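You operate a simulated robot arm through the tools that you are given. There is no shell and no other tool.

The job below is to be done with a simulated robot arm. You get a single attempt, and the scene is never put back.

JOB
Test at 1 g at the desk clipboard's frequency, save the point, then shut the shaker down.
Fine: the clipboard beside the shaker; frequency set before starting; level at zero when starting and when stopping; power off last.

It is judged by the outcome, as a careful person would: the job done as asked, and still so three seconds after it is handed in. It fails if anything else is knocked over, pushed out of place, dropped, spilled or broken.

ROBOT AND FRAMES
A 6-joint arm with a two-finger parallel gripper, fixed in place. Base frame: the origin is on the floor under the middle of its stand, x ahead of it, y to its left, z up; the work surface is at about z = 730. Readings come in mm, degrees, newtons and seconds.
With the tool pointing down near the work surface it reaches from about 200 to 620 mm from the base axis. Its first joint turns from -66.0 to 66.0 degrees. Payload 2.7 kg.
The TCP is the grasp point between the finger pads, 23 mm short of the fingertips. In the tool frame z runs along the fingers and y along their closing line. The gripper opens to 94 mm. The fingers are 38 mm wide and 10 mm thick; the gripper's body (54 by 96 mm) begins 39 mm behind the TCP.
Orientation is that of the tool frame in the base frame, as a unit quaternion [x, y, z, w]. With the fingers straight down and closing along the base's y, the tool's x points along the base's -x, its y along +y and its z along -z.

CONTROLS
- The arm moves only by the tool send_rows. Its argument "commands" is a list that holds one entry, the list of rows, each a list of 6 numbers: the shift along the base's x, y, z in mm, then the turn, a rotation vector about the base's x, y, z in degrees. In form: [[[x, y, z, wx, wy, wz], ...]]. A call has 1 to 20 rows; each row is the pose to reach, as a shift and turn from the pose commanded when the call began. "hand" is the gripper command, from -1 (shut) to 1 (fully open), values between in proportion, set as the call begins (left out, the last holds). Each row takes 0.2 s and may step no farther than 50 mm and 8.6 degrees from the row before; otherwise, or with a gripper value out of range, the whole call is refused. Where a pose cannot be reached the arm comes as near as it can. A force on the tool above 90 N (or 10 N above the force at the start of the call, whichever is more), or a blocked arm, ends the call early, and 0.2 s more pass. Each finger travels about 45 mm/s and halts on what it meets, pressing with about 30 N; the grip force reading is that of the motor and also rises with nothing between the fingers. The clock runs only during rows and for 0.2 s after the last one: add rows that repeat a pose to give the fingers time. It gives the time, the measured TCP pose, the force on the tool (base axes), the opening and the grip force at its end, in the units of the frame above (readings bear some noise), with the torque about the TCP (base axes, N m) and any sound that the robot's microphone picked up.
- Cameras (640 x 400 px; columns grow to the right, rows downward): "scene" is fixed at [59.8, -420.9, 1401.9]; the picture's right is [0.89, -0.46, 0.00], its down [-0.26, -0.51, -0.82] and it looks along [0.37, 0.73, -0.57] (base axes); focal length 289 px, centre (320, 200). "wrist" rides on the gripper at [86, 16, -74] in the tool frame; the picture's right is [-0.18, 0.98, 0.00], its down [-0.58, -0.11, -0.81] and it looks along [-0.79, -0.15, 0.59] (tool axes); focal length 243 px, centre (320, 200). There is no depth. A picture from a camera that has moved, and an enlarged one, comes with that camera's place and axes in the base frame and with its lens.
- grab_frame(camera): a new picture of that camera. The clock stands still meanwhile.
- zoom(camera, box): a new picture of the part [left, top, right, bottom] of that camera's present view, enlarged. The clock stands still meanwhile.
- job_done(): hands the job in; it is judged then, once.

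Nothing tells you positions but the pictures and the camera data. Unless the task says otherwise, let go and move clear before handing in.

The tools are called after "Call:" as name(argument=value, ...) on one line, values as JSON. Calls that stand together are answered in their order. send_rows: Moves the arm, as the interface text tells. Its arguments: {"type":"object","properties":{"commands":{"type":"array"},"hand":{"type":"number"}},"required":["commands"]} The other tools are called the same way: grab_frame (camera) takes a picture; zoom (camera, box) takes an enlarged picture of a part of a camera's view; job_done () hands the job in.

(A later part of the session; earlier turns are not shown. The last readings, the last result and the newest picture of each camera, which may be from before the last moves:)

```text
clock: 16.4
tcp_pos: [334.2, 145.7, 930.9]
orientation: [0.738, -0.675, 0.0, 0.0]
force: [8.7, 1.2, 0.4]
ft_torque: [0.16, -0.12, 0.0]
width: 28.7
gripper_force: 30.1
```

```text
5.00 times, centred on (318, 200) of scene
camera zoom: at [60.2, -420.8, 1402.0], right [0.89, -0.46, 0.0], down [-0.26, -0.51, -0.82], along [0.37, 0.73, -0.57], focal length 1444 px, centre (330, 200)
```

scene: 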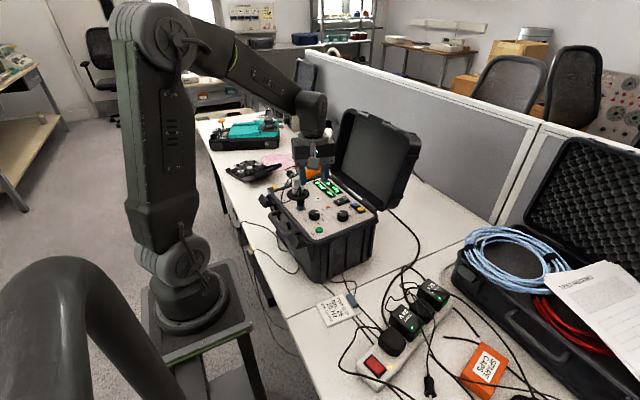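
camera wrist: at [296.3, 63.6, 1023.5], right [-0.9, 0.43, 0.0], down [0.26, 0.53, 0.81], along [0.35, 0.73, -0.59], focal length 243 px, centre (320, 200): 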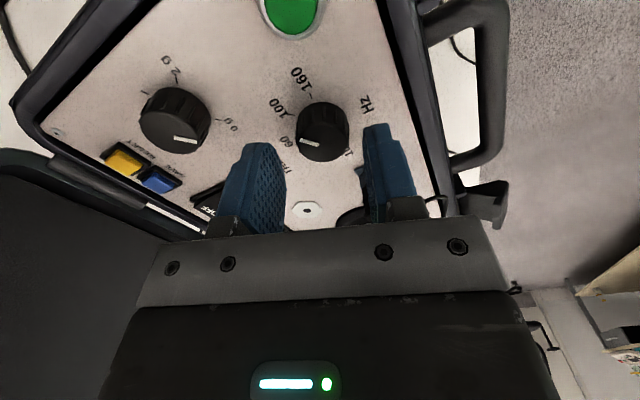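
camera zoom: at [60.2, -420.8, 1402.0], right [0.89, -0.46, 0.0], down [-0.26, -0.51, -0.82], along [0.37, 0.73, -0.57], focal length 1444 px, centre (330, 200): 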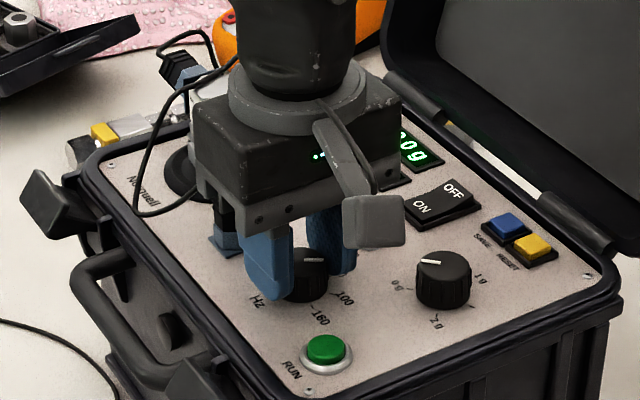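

The knob turns with the fingers. I continue to about +53° total.

Call:
send_rows(commands=[[[0, 0, 0, 0, 0, 7], [0, 0, 0, 0, 0, 14], [0, 0, 0, 0, 0, 21], [0, 0, 0, 0, 0, 27], [0, 0, 0, 0, 0, 33], [0, 0, 0, 0, 0, 33]]])

Call:
zoom(camera="wrist", box=[220, 60, 430, 220])

Call:
zoom(camera="scene", box=[270, 160, 366, 240])

```text
clock: 17.8
tcp_pos: [335.0, 146.5, 932.0]
orientation: [0.899, -0.437, 0.001, 0.0]
force: [18.7, -11.1, -0.5]
ft_torque: [-0.29, -0.48, 0.0]
width: 28.7
gripper_force: 29.5
```

```text
2.50 times, centred on (325, 140) of wrist
camera zoom: at [373.7, 66.5, 1007.1], right [-0.89, -0.46, 0.0], down [-0.27, 0.53, 0.81], along [-0.37, 0.71, -0.59], focal length 606 px, centre (308, 350)
```

zoom: 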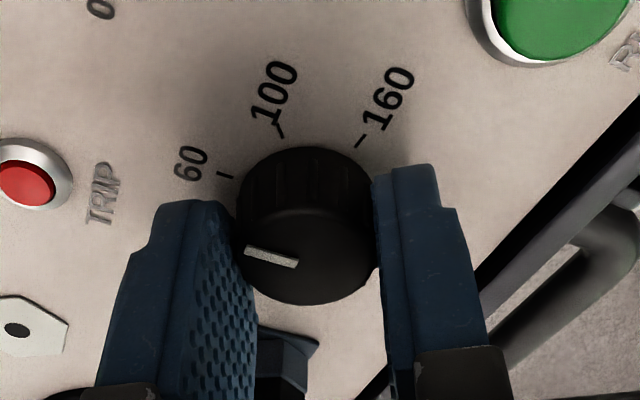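

```text
5.00 times, centred on (318, 200) of scene
camera zoom: at [60.4, -421.1, 1401.8], right [0.89, -0.46, 0.0], down [-0.26, -0.51, -0.82], along [0.37, 0.73, -0.57], focal length 1444 px, centre (330, 200)
```

zoom: 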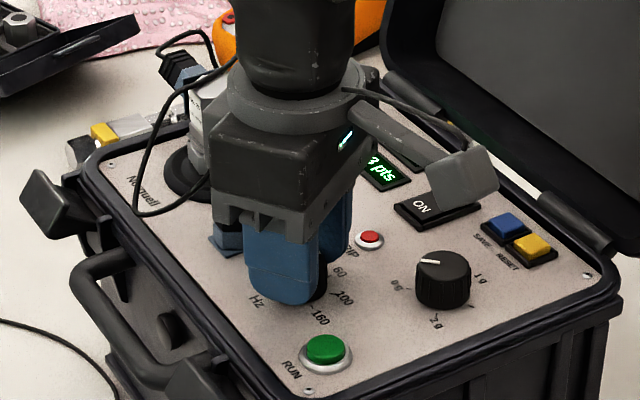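

Turned about 53°. I release, lift clear and check the pointer and display.

Call:
send_rows(commands=[[[0, 0, 0, 0, 0, 0], [0, 0, 0, 0, 0, 0], [0, 0, 8, 0, 0, 0], [0, 0, 30, 0, 0, 0], [0, 0, 60, 0, 0, 0], [0, 0, 60, 0, 0, 0]]], hand=-0.06)

Call:
zoom(camera="wrist", box=[200, 0, 440, 200])

Call:
zoom(camera="scene", box=[270, 160, 366, 240])

```text
clock: 19.2
tcp_pos: [332.9, 144.7, 992.3]
orientation: [0.899, -0.438, 0.002, 0.0]
force: [1.0, 0.1, 0.7]
ft_torque: [-0.02, -0.01, -0.01]
width: 44.1
gripper_force: 0.1
```

```text
2.00 times, centred on (320, 100) of wrist
camera zoom: at [372.8, 66.0, 1067.5], right [-0.89, -0.46, 0.0], down [-0.27, 0.53, 0.81], along [-0.37, 0.72, -0.59], focal length 485 px, centre (320, 400)
```

zoom: 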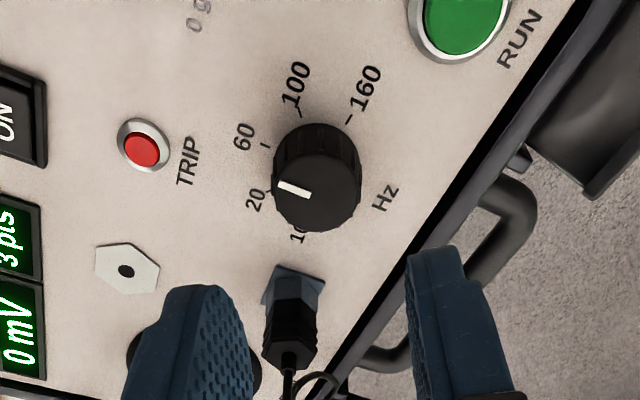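

```text
5.00 times, centred on (318, 200) of scene
camera zoom: at [59.8, -420.9, 1401.9], right [0.89, -0.46, 0.0], down [-0.26, -0.51, -0.82], along [0.37, 0.73, -0.57], focal length 1444 px, centre (330, 200)
```

zoom: 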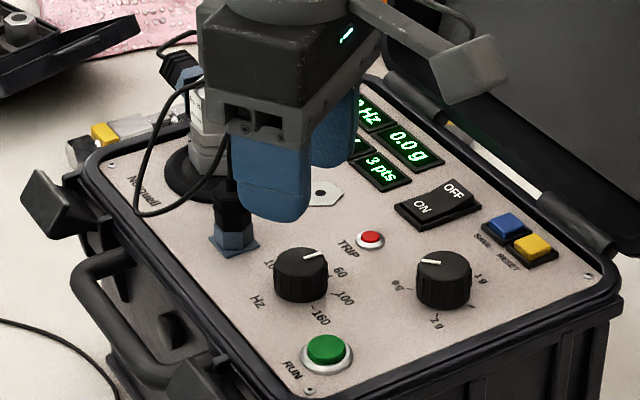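

The pointer is now at 60 and nothing else moved. I turn the tool back 53°, lower around the knob again and grip for the second step.

Call:
send_rows(commands=[[[0.1, -0.1, 0, 0, 0, -7.6], [0.2, -0.2, 0, 0, 0, -15.2], [0.3, -0.3, 0, 0, 0, -22.8], [0.4, -0.4, 0, 0, 0, -30.4], [0.5, -0.5, 0, 0, 0, -38], [0.6, -0.6, 0, 0, 0, -45.6], [0.6, -0.6, 0, 0, 0, -53], [0.6, -0.6, -20, 0, 0, -53], [0.6, -0.6, -40, 0, 0, -53], [0.6, -0.6, -50, 0, 0, -53], [0.6, -0.6, -60, 0, 0, -53], [0.6, -0.6, -60, 0, 0, -53]]])

Call:
zoom(camera="wrist", box=[220, 60, 430, 220])

```text
clock: 21.8
tcp_pos: [332.7, 144.3, 931.5]
orientation: [-0.609, 0.794, -0.001, -0.001]
force: [-0.3, 0.1, 0.9]
ft_torque: [0.0, 0.0, 0.02]
width: 44.5
gripper_force: 0.1
```

```text
2.50 times, centred on (325, 140) of wrist
camera zoom: at [295.0, 65.1, 1007.0], right [-0.9, 0.43, 0.0], down [0.26, 0.53, 0.81], along [0.35, 0.73, -0.59], focal length 606 px, centre (308, 350)
```

zoom: 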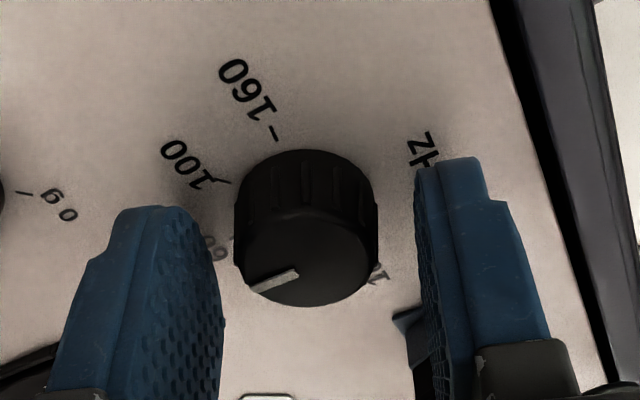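

The knob is now centred on the tool axis within half a millimetre. I close and check the side load.

Call:
send_rows(commands=[[[0, 0, 0, 0, 0, 0], [0, 0, 0, 0, 0, 0], [0, 0, 0, 0, 0, 0]]], hand=-1)

```text
clock: 22.6
tcp_pos: [333.8, 144.4, 931.1]
orientation: [-0.609, 0.793, 0.0, -0.001]
force: [5.6, -2.4, -0.1]
ft_torque: [0.02, -0.21, 0.04]
width: 28.9
gripper_force: 30.1
```

Good grip with little side load. I turn another 52°.

Call:
send_rows(commands=[[[0, 0, 0, 0, 0, 6.5], [0, 0, 0, 0, 0, 13], [0, 0, 0, 0, 0, 19.5], [0, 0, 0, 0, 0, 26], [0, 0, 0, 0, 0, 32.5], [0, 0, 0, 0, 0, 39], [0, 0, 0, 0, 0, 45.5], [0, 0, 0, 0, 0, 52], [0, 0, 0, 0, 0, 52]]])

Call:
zoom(camera="wrist", box=[220, 60, 430, 220])

```text
clock: 24.6
tcp_pos: [334.3, 144.9, 932.0]
orientation: [0.895, -0.446, 0.001, 0.0]
force: [11.2, 2.0, 0.2]
ft_torque: [-0.08, -0.43, 0.0]
width: 28.5
gripper_force: 29.8
```

```text
2.50 times, centred on (325, 140) of wrist
camera zoom: at [372.5, 65.5, 1007.0], right [-0.9, -0.45, 0.0], down [-0.27, 0.53, 0.81], along [-0.36, 0.72, -0.59], focal length 606 px, centre (308, 350)
```

zoom: 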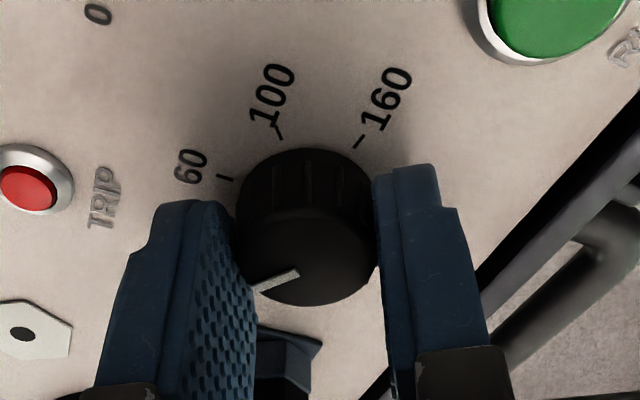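

Now I release, lift clear and read the pointer and the Hz display.

Call:
send_rows(commands=[[[0, 0, 0, 0, 0, 0], [0, 0, 0, 0, 0, 0], [0, 0, 8, 0, 0, 0], [0, 0, 30, 0, 0, 0], [0, 0, 70, 0, 0, 0], [0, 0, 100, 0, 0, 0], [0, 0, 100, 0, 0, 0]]], hand=-0.06)

Call:
grab_frame(camera="wrist")

Call:
zoom(camera="wrist", box=[200, 20, 440, 200])

Call:
zoom(camera="scene", box=[270, 150, 376, 240])

```text
clock: 26.2
tcp_pos: [332.7, 142.4, 1032.2]
orientation: [0.895, -0.445, 0.001, 0.0]
force: [0.5, 0.7, 0.5]
ft_torque: [0.01, 0.02, -0.02]
width: 44.1
gripper_force: 0.0
```

```text
taken
camera wrist: at [372.0, 63.9, 1106.5], right [-0.9, -0.44, 0.0], down [-0.26, 0.53, 0.81], along [-0.36, 0.72, -0.59], focal length 243 px, centre (320, 200)
```

wrist: 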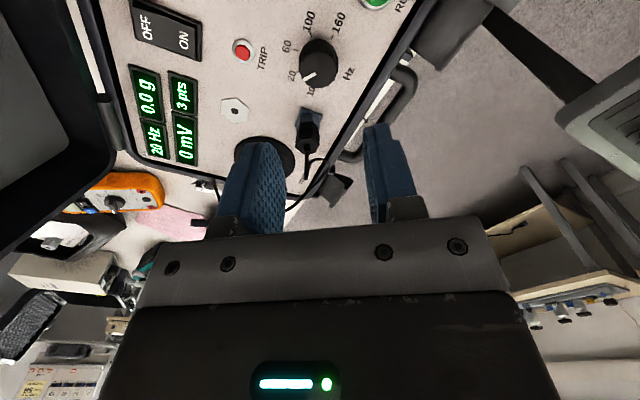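

```text
2.22 times, centred on (320, 110) of wrist
camera zoom: at [372.0, 63.9, 1106.5], right [-0.9, -0.44, 0.0], down [-0.26, 0.53, 0.81], along [-0.36, 0.72, -0.59], focal length 539 px, centre (320, 400)
```

zoom: 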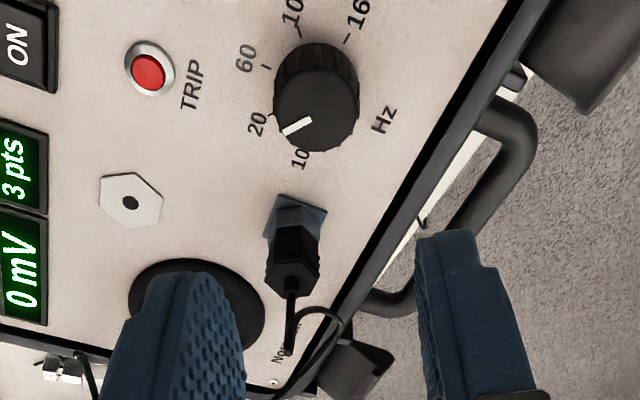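

```text
4.44 times, centred on (323, 195) of scene
camera zoom: at [59.8, -420.9, 1401.9], right [0.89, -0.46, 0.0], down [-0.26, -0.51, -0.82], along [0.37, 0.73, -0.57], focal length 1284 px, centre (307, 222)
```

zoom: 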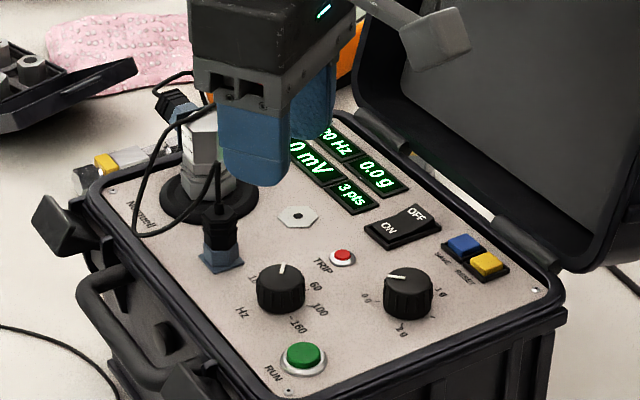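

The display appears to read 20 Hz. I confirm with a zoom before moving to the RUN button.

Call:
zoom(camera="wrist", box=[120, 60, 210, 165])

Call:
zoom(camera="scene", box=[300, 225, 340, 250])

```text
3.81 times, centred on (165, 112) of wrist
camera zoom: at [372.0, 63.9, 1106.5], right [-0.9, -0.44, 0.0], down [-0.26, 0.53, 0.81], along [-0.36, 0.72, -0.59], focal length 924 px, centre (910, 533)
```

zoom: 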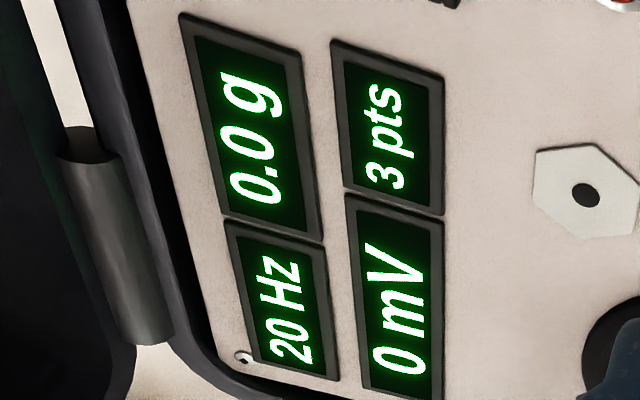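

```text
16.00 times, centred on (320, 238) of scene
camera zoom: at [59.8, -420.9, 1401.9], right [0.89, -0.46, 0.0], down [-0.26, -0.51, -0.82], along [0.37, 0.73, -0.57], focal length 4620 px, centre (320, -400)
```

zoom: 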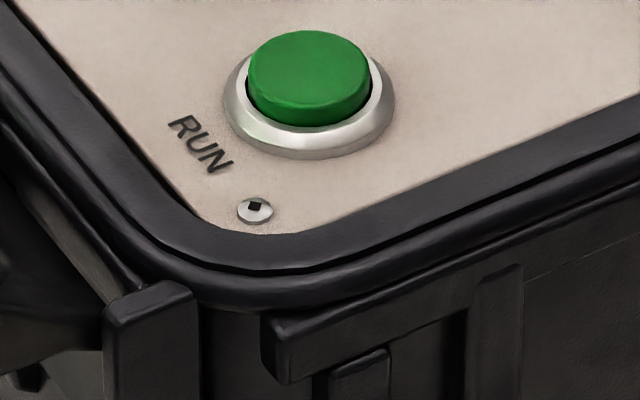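

Frequency is confirmed at 20 Hz with the level at 0.0 g. Now I turn the tool back to its straight orientation, close the fingers and move above the RUN button near (320,86).

Call:
send_rows(commands=[[[-0.8, -3.8, 0, 0, 0, -8.5], [-1.6, -7.7, 0, 0, 0, -17], [-2.4, -11.5, 0, 0, 0, -25.5], [-3.2, -15.3, 0, 0, 0, -34], [-4, -19.2, 0, 0, 0, -42.5], [-4.8, -23, 0, 0, 0, -51], [-5.6, -26.8, 0, 0, 0, -59.5], [-6.4, -30.7, 0, 0, 0, -68], [-7.2, -34.5, 0, 0, 0, -76.5], [-8, -38.3, 0, 0, 0, -85], [-8.8, -42.2, 0, 0, 0, -93.5], [-9.6, -46, 0, 0, 0, -102], [-10.4, -49.8, 0, 0, 0, -110.5], [-11.2, -53.7, 0, 0, 0, -119], [-12, -57.5, 0, 0, 0, -127], [-12, -57.5, 0, 0, 0, -127]]], hand=-1)

Call:
grab_frame(camera="wrist")

Call:
zoom(camera="scene", box=[270, 150, 376, 240])

```text
clock: 29.6
tcp_pos: [322.1, 86.8, 1032.6]
orientation: [0.003, 1.0, 0.0, -0.001]
force: [-0.5, -0.9, 0.1]
ft_torque: [0.01, 0.0, 0.03]
width: 0.1
gripper_force: 30.6
```

```text
taken
camera wrist: at [234.7, 103.0, 1106.7], right [0.19, 0.98, 0.0], down [0.58, -0.11, 0.81], along [0.79, -0.15, -0.59], focal length 243 px, centre (320, 200)
```

wrist: 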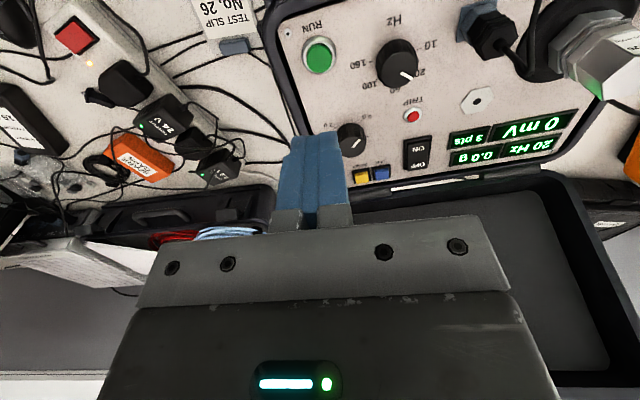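

```text
4.44 times, centred on (323, 195) of scene
camera zoom: at [59.8, -420.9, 1401.9], right [0.89, -0.46, 0.0], down [-0.26, -0.51, -0.82], along [0.37, 0.73, -0.57], focal length 1284 px, centre (307, 222)
```

zoom: 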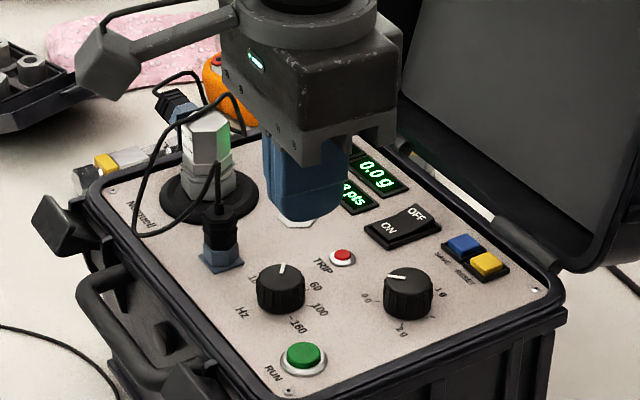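

Call:
zoom(camera="wrist", box=[270, 0, 430, 100])

Call:
zoom(camera="wrist", box=[300, 100, 460, 200])

```text
4.00 times, centred on (350, 50) of wrist
camera zoom: at [234.7, 103.0, 1106.7], right [0.19, 0.98, 0.0], down [0.58, -0.11, 0.81], along [0.79, -0.15, -0.59], focal length 970 px, centre (200, 800)
```

zoom: 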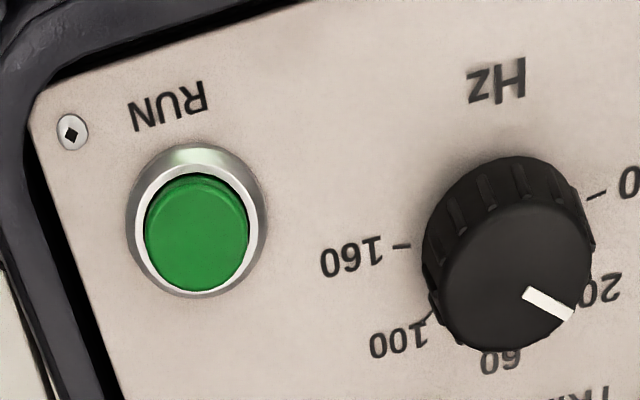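

```text
4.00 times, centred on (380, 150) of wrist
camera zoom: at [234.7, 103.0, 1106.7], right [0.19, 0.98, 0.0], down [0.58, -0.11, 0.81], along [0.79, -0.15, -0.59], focal length 970 px, centre (80, 400)
```

zoom: 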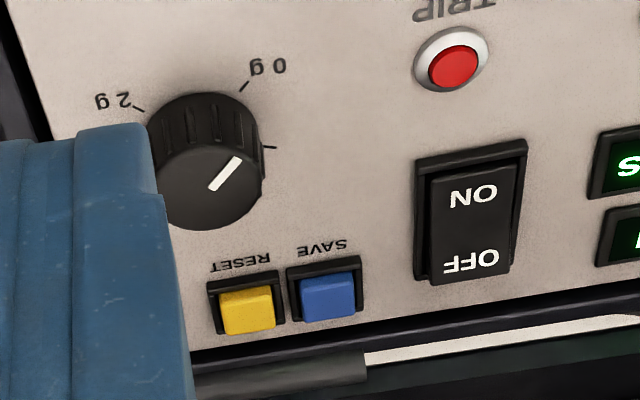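

RUN's centre measures (320,86.6) and the closed tip is right above it. I descend to just above the button.

Call:
send_rows(commands=[[[-0.5, -0.4, -40, 0, 0, 0], [-0.5, -0.4, -75, 0, 0, 0], [-0.5, -0.4, -89, 0, 0, 0], [-0.5, -0.4, -89, 0, 0, 0]]])

Call:
zoom(camera="wrist", box=[220, 50, 420, 210])

Call:
zoom(camera="scene", box=[270, 180, 376, 270])

```text
clock: 30.6
tcp_pos: [320.2, 85.9, 943.3]
orientation: [0.0, 1.0, 0.0, -0.001]
force: [-0.8, -1.1, 0.2]
ft_torque: [-0.01, 0.0, 0.01]
width: 0.0
gripper_force: 29.6
```

```text
2.50 times, centred on (320, 130) of wrist
camera zoom: at [232.7, 101.8, 1018.2], right [0.18, 0.98, 0.0], down [0.58, -0.11, 0.81], along [0.79, -0.15, -0.59], focal length 606 px, centre (320, 375)
```

zoom: 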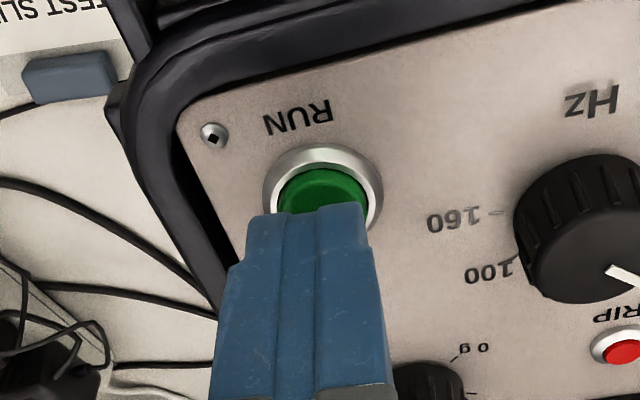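

```text
4.44 times, centred on (323, 225) of scene
camera zoom: at [59.8, -420.9, 1401.9], right [0.89, -0.46, 0.0], down [-0.26, -0.51, -0.82], along [0.37, 0.73, -0.57], focal length 1284 px, centre (307, 89)
```

zoom: 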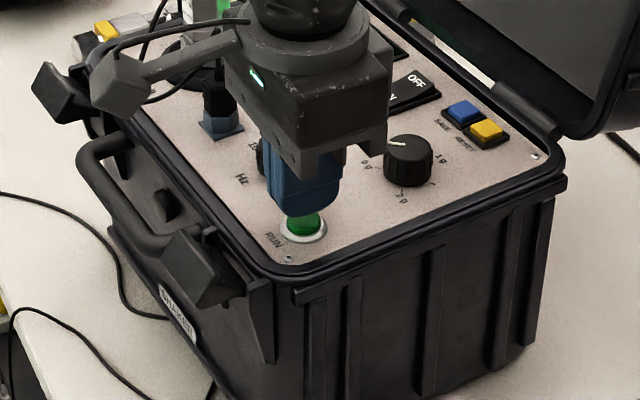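

The tip is aligned over RUN. I press slowly.

Call:
send_rows(commands=[[[0, 0, -3, 0, 0, 0], [0, 0, -6, 0, 0, 0], [0, 0, -8, 0, 0, 0], [0, 0, -10, 0, 0, 0]]])

Call:
zoom(camera="wrist", box=[220, 50, 420, 210])

```text
clock: 31.6
tcp_pos: [321.1, 86.5, 932.8]
orientation: [-0.001, 1.0, -0.001, 0.001]
force: [0.8, 0.1, -0.5]
ft_torque: [-0.01, 0.01, 0.01]
width: 0.0
gripper_force: 30.2
```

```text
2.50 times, centred on (320, 130) of wrist
camera zoom: at [233.4, 102.4, 1007.9], right [0.18, 0.98, 0.0], down [0.58, -0.11, 0.81], along [0.79, -0.15, -0.59], focal length 606 px, centre (320, 375)
```

zoom: 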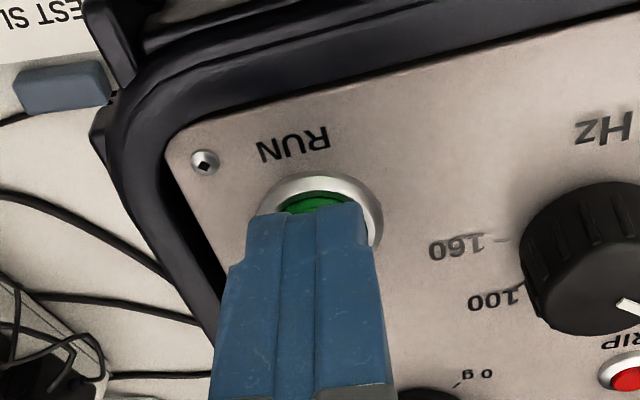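

Call:
send_rows(commands=[[[0, 0, -1, 0, 0, 0], [0, 0, -2, 0, 0, 0], [0, 0, -3, 0, 0, 0]]])

Call:
zoom(camera="wrist", box=[220, 50, 420, 210])

Call:
zoom(camera="wrist", box=[400, 60, 640, 210])

```text
clock: 32.4
tcp_pos: [319.7, 86.9, 930.3]
orientation: [-0.001, 1.0, 0.0, -0.002]
force: [-0.9, -1.7, 4.0]
ft_torque: [-0.03, 0.02, -0.02]
width: 0.0
gripper_force: 30.0
heard: click, click
```

```text
2.50 times, centred on (320, 130) of wrist
camera zoom: at [234.1, 102.7, 1005.1], right [0.18, 0.98, 0.0], down [0.58, -0.11, 0.81], along [0.79, -0.15, -0.59], focal length 606 px, centre (320, 375)
```

zoom: 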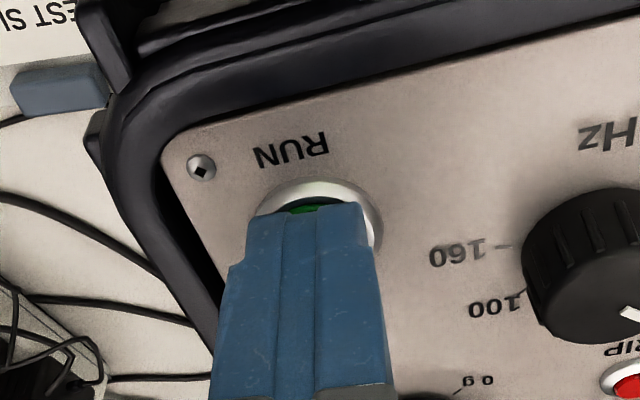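

```text
2.67 times, centred on (520, 135) of wrist
camera zoom: at [234.1, 102.7, 1005.1], right [0.18, 0.98, 0.0], down [0.58, -0.11, 0.81], along [0.79, -0.15, -0.59], focal length 647 px, centre (-213, 373)
```

zoom: 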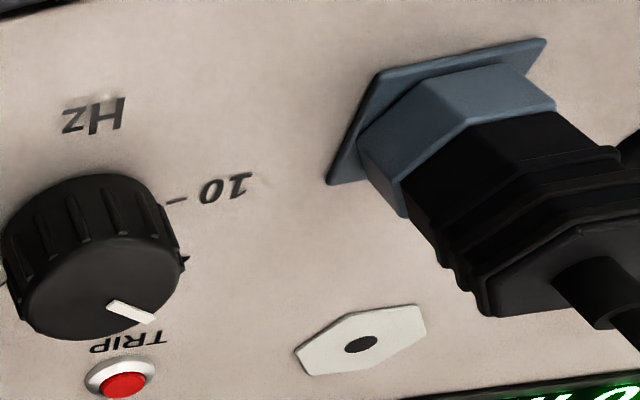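

I heard "click, click". I lift off and look at the state of the button, TRIP lamp and displays.

Call:
send_rows(commands=[[[0, 0, 4, 0, 0, 0], [0, 0, 15, 0, 0, 0], [0, 0, 50, 0, 0, 0], [0, 0, 90, 0, 0, 0], [0, 0, 90, 0, 0, 0]]])

Call:
grab_frame(camera="wrist")

Call:
zoom(camera="scene", box=[270, 160, 376, 250])

Call:
zoom(camera="wrist", box=[440, 100, 600, 200])

Call:
zoom(camera="wrist", box=[270, 0, 430, 100])

```text
clock: 33.6
tcp_pos: [320.3, 89.1, 1018.7]
orientation: [0.0, 1.0, -0.001, -0.001]
force: [0.2, -0.7, -0.2]
ft_torque: [0.02, -0.04, 0.02]
width: 0.1
gripper_force: 29.7
```

```text
taken
camera wrist: at [233.7, 104.8, 1094.4], right [0.18, 0.98, 0.0], down [0.58, -0.11, 0.81], along [0.79, -0.15, -0.59], focal length 243 px, centre (320, 200)
```

wrist: 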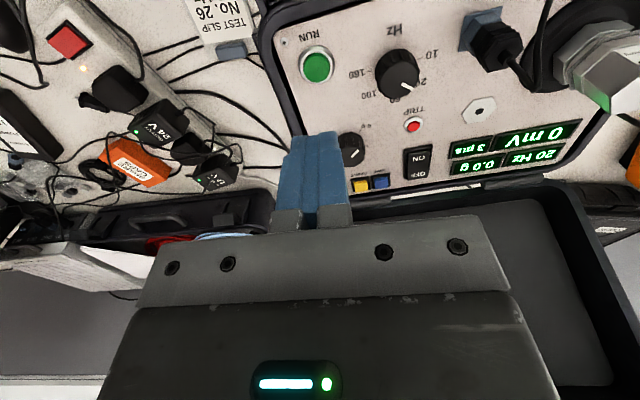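

```text
4.44 times, centred on (323, 205) of scene
camera zoom: at [59.8, -420.9, 1401.9], right [0.89, -0.46, 0.0], down [-0.26, -0.51, -0.82], along [0.37, 0.73, -0.57], focal length 1284 px, centre (307, 178)
```

zoom: 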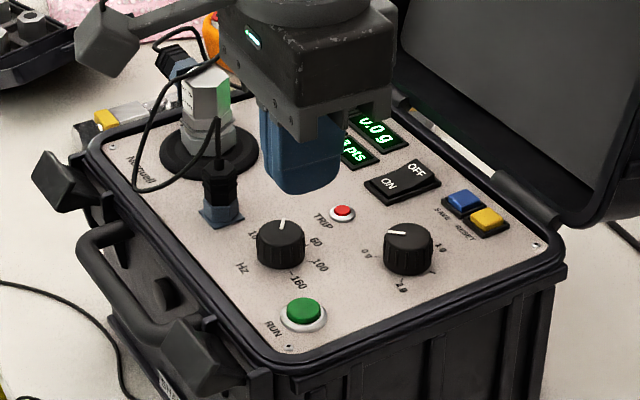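

```text
4.00 times, centred on (520, 150) of wrist
camera zoom: at [233.7, 104.8, 1094.4], right [0.18, 0.98, 0.0], down [0.58, -0.11, 0.81], along [0.79, -0.15, -0.59], focal length 970 px, centre (-480, 400)
```

zoom: 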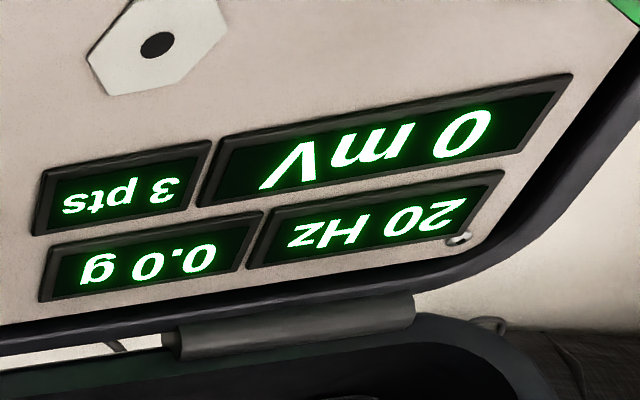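

```text
4.00 times, centred on (350, 50) of wrist
camera zoom: at [233.7, 104.8, 1094.4], right [0.18, 0.98, 0.0], down [0.58, -0.11, 0.81], along [0.79, -0.15, -0.59], focal length 970 px, centre (200, 800)
```

zoom: 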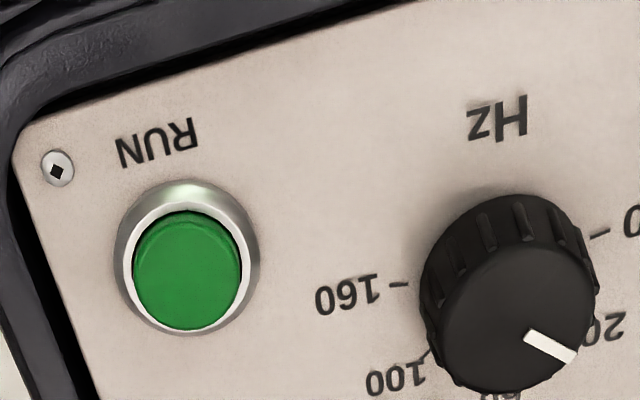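

Call:
zoom(camera="scene", box=[300, 225, 340, 250])

Call:
zoom(camera="scene", box=[270, 165, 310, 215])

```text
16.00 times, centred on (320, 238) of scene
camera zoom: at [59.8, -420.9, 1401.9], right [0.89, -0.46, 0.0], down [-0.26, -0.51, -0.82], along [0.37, 0.73, -0.57], focal length 4620 px, centre (320, -400)
```

zoom: 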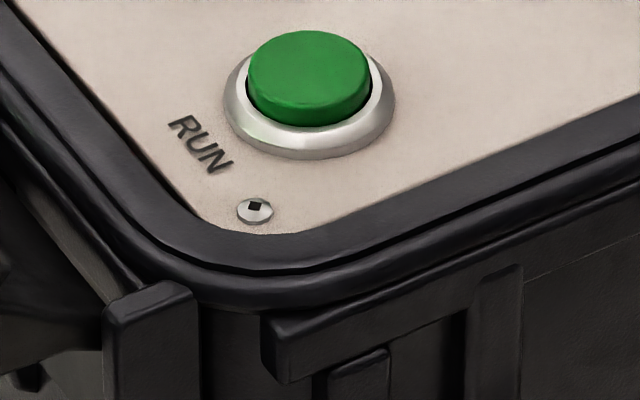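

```text
8.00 times, centred on (290, 190) of scene
camera zoom: at [59.8, -420.9, 1401.9], right [0.89, -0.46, 0.0], down [-0.26, -0.51, -0.82], along [0.37, 0.73, -0.57], focal length 2310 px, centre (560, 280)
```

zoom: 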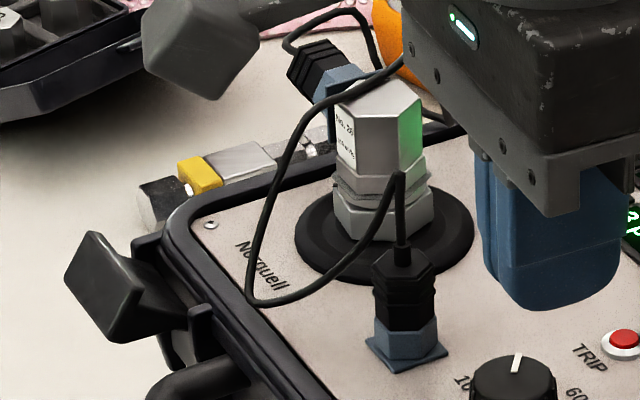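

RUN gives no lamp, so the running state isn't visible yet; the g and mV displays should show it once the level is raised. I move above the level knob with the tool turned about +118° so I can turn it −135° in one sweep, opening the fingers to 44 mm.

Call:
send_rows(commands=[[[5.8, 1.1, 0, 0, 0, 8.43], [11.6, 2.2, 0, 0, 0, 16.86], [17.4, 3.3, 0, 0, 0, 25.29], [23.2, 4.5, 0, 0, 0, 33.72], [29, 5.6, 0, 0, 0, 42.14], [34.8, 6.7, 0, 0, 0, 50.57], [40.7, 7.9, 0, 0, 0, 59], [46.5, 9, 0, 0, 0, 67.43], [52.3, 10.1, 0, 0, 0, 75.86], [58.1, 11.3, 0, 0, 0, 84.29], [63.9, 12.4, 0, 0, 0, 92.72], [69.7, 13.5, 0, 0, 0, 101.15], [75.5, 14.7, 0, 0, 0, 109.58], [81.4, 15.8, 0, 0, 0, 118], [81.4, 15.8, 0, 0, 0, 118], [81.4, 15.8, 0, 0, 0, 118]]], hand=-0.06)

Call:
grab_frame(camera="wrist")

Call:
zoom(camera="wrist", box=[240, 0, 400, 140])

```text
clock: 37.0
tcp_pos: [402.5, 101.5, 1019.3]
orientation: [0.857, -0.516, 0.001, 0.0]
force: [1.1, 1.0, 1.2]
ft_torque: [-0.02, -0.03, 0.01]
width: 44.3
gripper_force: 0.1
```

```text
taken
camera wrist: at [428.6, 18.0, 1094.7], right [-0.95, -0.3, 0.0], down [-0.18, 0.57, 0.81], along [-0.24, 0.77, -0.59], focal length 243 px, centre (320, 200)
```

wrist: 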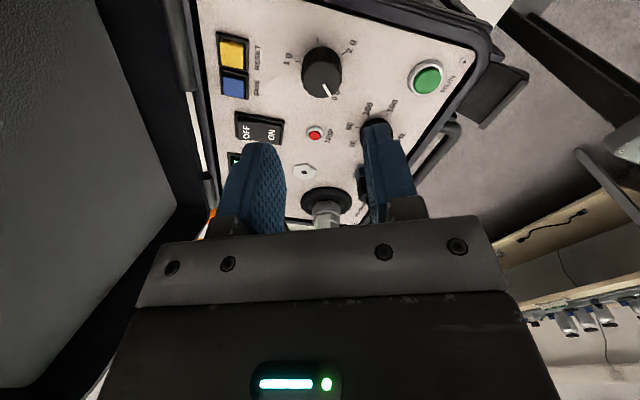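

```text
2.86 times, centred on (320, 70) of wrist
camera zoom: at [428.6, 18.0, 1094.7], right [-0.95, -0.3, 0.0], down [-0.18, 0.57, 0.81], along [-0.24, 0.77, -0.59], focal length 693 px, centre (320, 571)
```

zoom: 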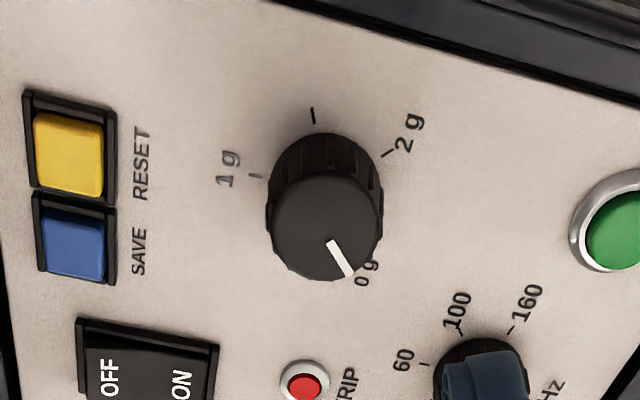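

The level knob is about 1 mm off in the closing direction and 2–3 mm along the finger width. I correct, lower to just above it and re-check.

Call:
send_rows(commands=[[[-1.5, 2.2, -20, 0, 0, 0], [-1.5, 2.2, -50, 0, 0, 0], [-1.5, 2.2, -70, 0, 0, 0], [-1.5, 2.2, -70, 0, 0, 0], [-1.5, 2.2, -70, 0, 0, 0]]])

Call:
zoom(camera="wrist", box=[220, 40, 430, 200])

Call:
zoom(camera="scene", box=[290, 160, 396, 250])

```text
clock: 38.2
tcp_pos: [401.7, 105.0, 949.2]
orientation: [0.858, -0.514, 0.002, 0.0]
force: [-0.6, -0.6, -1.0]
ft_torque: [0.02, 0.03, -0.02]
width: 44.3
gripper_force: 0.1
```

```text
2.50 times, centred on (325, 120) of wrist
camera zoom: at [426.8, 20.1, 1024.7], right [-0.95, -0.3, 0.0], down [-0.18, 0.57, 0.81], along [-0.24, 0.77, -0.59], focal length 606 px, centre (308, 400)
```

zoom: 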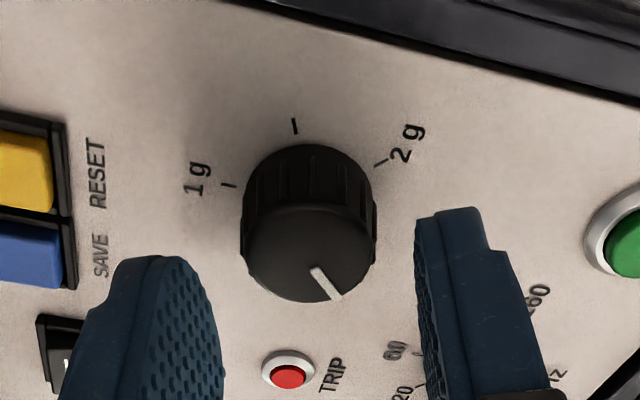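

```text
4.44 times, centred on (343, 205) of scene
camera zoom: at [59.8, -420.9, 1401.9], right [0.89, -0.46, 0.0], down [-0.26, -0.51, -0.82], along [0.37, 0.73, -0.57], focal length 1284 px, centre (218, 178)
```

zoom: 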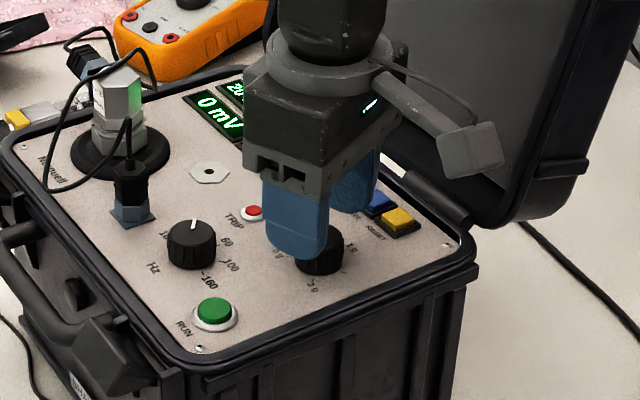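

Centred in the closing direction. I trim 1.5 mm along the finger width and go down around the knob.

Call:
send_rows(commands=[[[-0.5, 1.5, -6, 0, 0, 0], [-0.5, 1.5, -12, 0, 0, 0], [-0.5, 1.5, -18, 0, 0, 0], [-0.5, 1.5, -18, 0, 0, 0], [-0.5, 1.5, -18, 0, 0, 0]]])

Call:
zoom(camera="wrist", box=[220, 60, 430, 220])

```text
clock: 39.4
tcp_pos: [400.3, 107.4, 930.9]
orientation: [0.857, -0.516, 0.001, 0.001]
force: [1.0, -0.3, -0.3]
ft_torque: [-0.01, 0.01, -0.01]
width: 44.0
gripper_force: 0.1
```

```text
2.50 times, centred on (325, 140) of wrist
camera zoom: at [425.8, 21.8, 1006.5], right [-0.95, -0.3, 0.0], down [-0.18, 0.57, 0.81], along [-0.24, 0.77, -0.59], focal length 606 px, centre (308, 350)
```

zoom: 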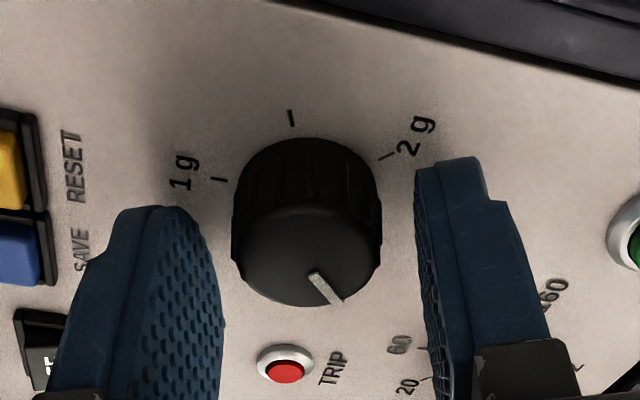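

Well centred. I close on the level knob.

Call:
send_rows(commands=[[[0, 0, 0, 0, 0, 0], [0, 0, 0, 0, 0, 0], [0, 0, 0, 0, 0, 0]]], hand=-1)

Call:
zoom(camera="wrist", box=[220, 60, 430, 220])

```text
clock: 40.2
tcp_pos: [398.9, 105.7, 932.2]
orientation: [0.857, -0.515, 0.001, 0.001]
force: [-2.0, -1.2, 0.9]
ft_torque: [-0.04, 0.07, -0.02]
width: 28.7
gripper_force: 30.0
```

```text
2.50 times, centred on (325, 140) of wrist
camera zoom: at [425.6, 21.6, 1006.5], right [-0.95, -0.3, 0.0], down [-0.18, 0.57, 0.81], along [-0.24, 0.77, -0.59], focal length 606 px, centre (308, 350)
```

zoom: 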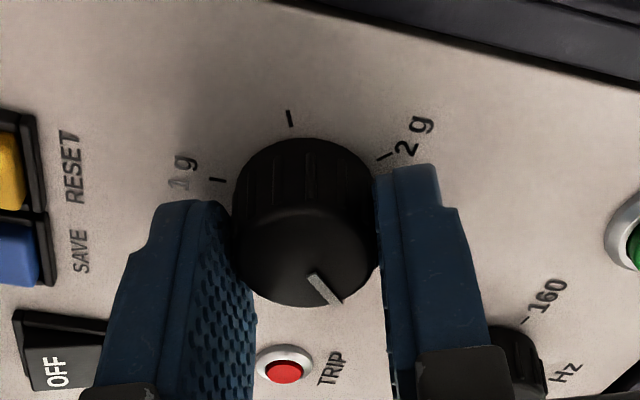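

Clean grip with no side load. I turn a first −32° and check whether the displays respond.

Call:
send_rows(commands=[[[0, 0, 0, 0, 0, -8], [0, 0, 0, 0, 0, -16], [0, 0, 0, 0, 0, -24], [0, 0, 0, 0, 0, -32], [0, 0, 0, 0, 0, -32]]])

Call:
zoom(camera="scene", box=[290, 160, 396, 250])

Call:
grab_frame(camera="wrist")

```text
clock: 41.4
tcp_pos: [401.4, 105.9, 931.2]
orientation: [-0.681, 0.732, -0.001, 0.001]
force: [18.0, 0.8, 0.7]
ft_torque: [0.02, -0.32, 0.07]
width: 28.9
gripper_force: 30.3
```

```text
4.44 times, centred on (343, 205) of scene
camera zoom: at [60.5, -420.8, 1401.9], right [0.89, -0.46, 0.0], down [-0.26, -0.51, -0.82], along [0.37, 0.73, -0.57], focal length 1284 px, centre (218, 178)
```

zoom: 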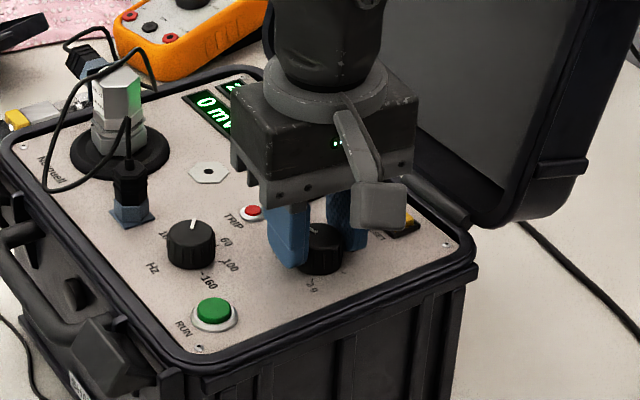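

```text
taken
camera wrist: at [378.2, 20.8, 1006.6], right [-0.97, 0.25, 0.0], down [0.15, 0.57, 0.81], along [0.21, 0.78, -0.59], focal length 243 px, centre (320, 200)
```

wrist: 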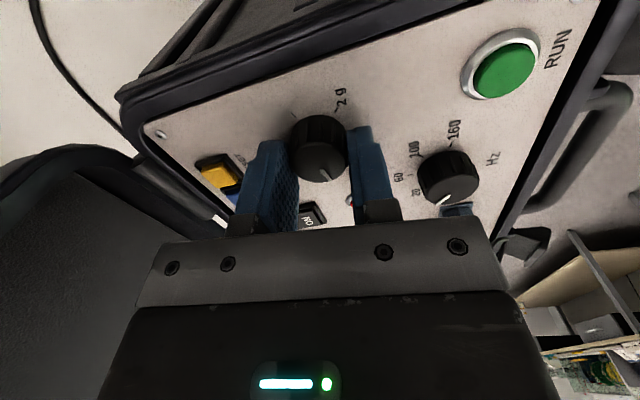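

Call:
zoom(camera="scene", box=[315, 170, 355, 200])

Call:
zoom(camera="wrist", box=[240, 80, 400, 200])

```text
13.33 times, centred on (335, 185) of scene
camera zoom: at [60.5, -420.8, 1401.9], right [0.89, -0.46, 0.0], down [-0.26, -0.51, -0.82], along [0.37, 0.73, -0.57], focal length 3850 px, centre (120, 400)
```

zoom: 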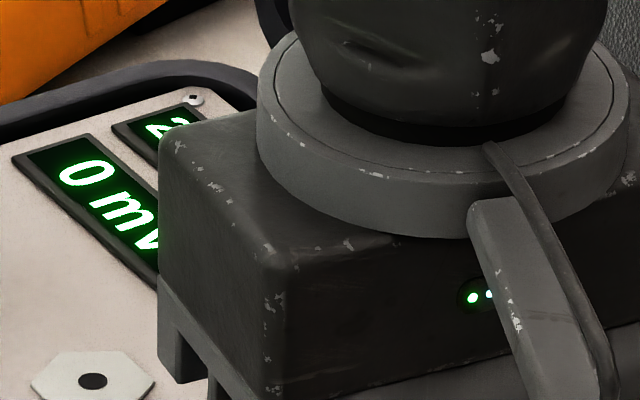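

```text
3.33 times, centred on (320, 140) of wrist
camera zoom: at [378.2, 20.8, 1006.6], right [-0.97, 0.25, 0.0], down [0.15, 0.57, 0.81], along [0.21, 0.78, -0.59], focal length 809 px, centre (320, 400)
```

zoom: 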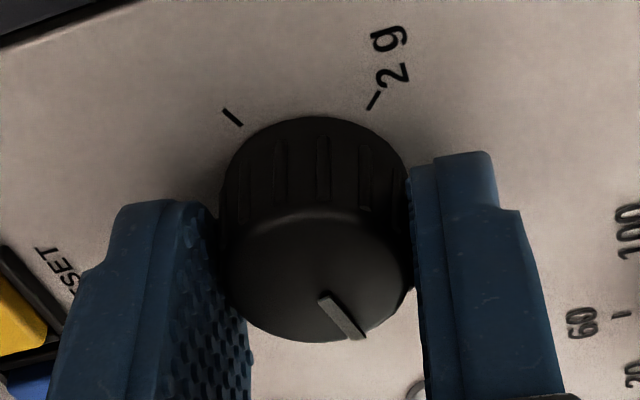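

The knob turned but the output still reads 0 mV. I hold a moment to see whether it changes.

Call:
send_rows(commands=[[[0, 0, 0, 0, 0, 0], [0, 0, 0, 0, 0, 0], [0, 0, 0, 0, 0, 0], [0, 0, 0, 0, 0, 0], [0, 0, 0, 0, 0, 0]]])

Call:
zoom(camera="scene", box=[315, 170, 355, 200])

```text
clock: 42.6
tcp_pos: [402.0, 106.7, 932.8]
orientation: [-0.682, 0.731, 0.0, 0.0]
force: [19.6, -2.1, 0.8]
ft_torque: [-0.14, -0.38, 0.09]
width: 29.2
gripper_force: 30.1
```

```text
13.33 times, centred on (335, 185) of scene
camera zoom: at [60.5, -420.9, 1401.9], right [0.89, -0.46, 0.0], down [-0.26, -0.51, -0.82], along [0.37, 0.73, -0.57], focal length 3850 px, centre (120, 400)
```

zoom: 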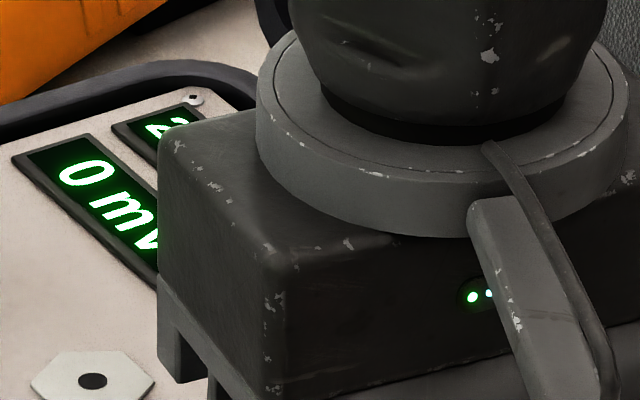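

The output is still 0 mV, so it may not be running. I recentre the tool on the knob axis and keep turning to the 1 g position, where the wrist camera can read the displays directly.

Call:
send_rows(commands=[[[0.6, -1, 0, 0, 0, -4], [1.2, -2, 0, 0, 0, -10], [1.2, -2, 0, 0, 0, -18], [1.2, -2, 0, 0, 0, -26], [1.2, -2, 0, 0, 0, -34], [1.2, -2, 0, 0, 0, -42], [1.2, -2, 0, 0, 0, -42]]])

Call:
grab_frame(camera="wrist")

Call:
zoom(camera="scene", box=[300, 160, 380, 220])

```text
clock: 44.2
tcp_pos: [402.6, 106.1, 932.7]
orientation: [-0.374, 0.927, 0.0, 0.003]
force: [13.1, 15.6, 5.2]
ft_torque: [0.21, -0.22, 0.01]
width: 28.6
gripper_force: 30.3
```

```text
taken
camera wrist: at [328.1, 56.2, 1006.7], right [-0.55, 0.84, 0.0], down [0.49, 0.32, 0.81], along [0.68, 0.44, -0.59], focal length 243 px, centre (320, 200)
```

wrist: 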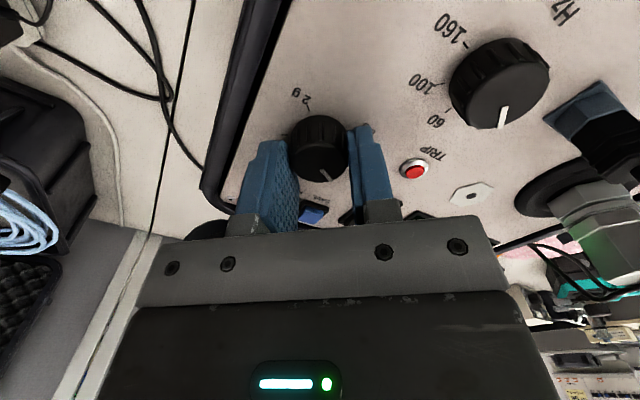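

```text
6.67 times, centred on (340, 190) of scene
camera zoom: at [60.1, -420.5, 1402.0], right [0.89, -0.46, 0.0], down [-0.26, -0.51, -0.82], along [0.37, 0.73, -0.57], focal length 1925 px, centre (187, 267)
```

zoom: 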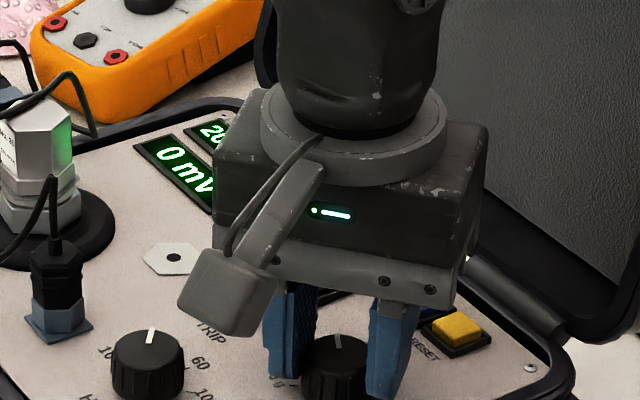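

Still 0 mV at half travel, so the shaker isn't running (the double click likely toggled it on and off). I turn the level back the same 74° to zero before pressing RUN again.

Call:
send_rows(commands=[[[0, 0, 0, 0, 0, 8], [0, 0, 0, 0, 0, 16], [0, 0, 0, 0, 0, 24], [0, 0, 0, 0, 0, 32], [0, 0, 0, 0, 0, 40], [0, 0, 0, 0, 0, 48], [0, 0, 0, 0, 0, 56], [0, 0, 0, 0, 0, 64], [0, 0, 0, 0, 0, 70], [0, 0, 0, 0, 0, 74], [0, 0, 0, 0, 0, 74]]])

Call:
zoom(camera="wrist", box=[220, 60, 430, 220])

```text
clock: 46.6
tcp_pos: [401.3, 104.0, 932.3]
orientation: [0.857, -0.515, 0.0, 0.001]
force: [-4.1, -3.1, 16.5]
ft_torque: [-0.14, 0.13, 0.04]
width: 28.5
gripper_force: 30.0
```

```text
2.50 times, centred on (325, 140) of wrist
camera zoom: at [427.1, 19.0, 1006.8], right [-0.95, -0.3, 0.0], down [-0.18, 0.57, 0.81], along [-0.24, 0.77, -0.59], focal length 606 px, centre (308, 350)
```

zoom: 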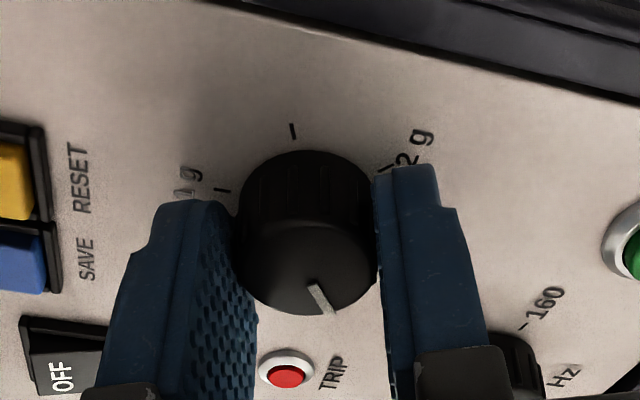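

The pointer is about 8° short of where it started, so the pads slipped slightly. I turn a further +8° to bring it back to zero.

Call:
send_rows(commands=[[[0, 0, 0, 0, 0, 4], [0, 0, 0, 0, 0, 8], [0, 0, 0, 0, 0, 8]]])

Call:
zoom(camera="wrist", box=[220, 60, 430, 220])

```text
clock: 47.4
tcp_pos: [401.4, 104.5, 932.1]
orientation: [0.891, -0.454, 0.001, 0.0]
force: [-5.0, -6.7, 19.7]
ft_torque: [-0.13, 0.15, 0.03]
width: 28.8
gripper_force: 30.4
```

```text
2.50 times, centred on (325, 140) of wrist
camera zoom: at [438.5, 23.5, 1006.8], right [-0.9, -0.43, 0.0], down [-0.25, 0.54, 0.81], along [-0.35, 0.73, -0.59], focal length 606 px, centre (308, 350)
```

zoom: 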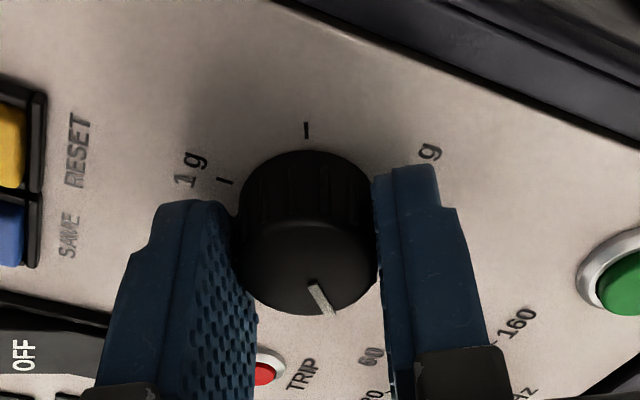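

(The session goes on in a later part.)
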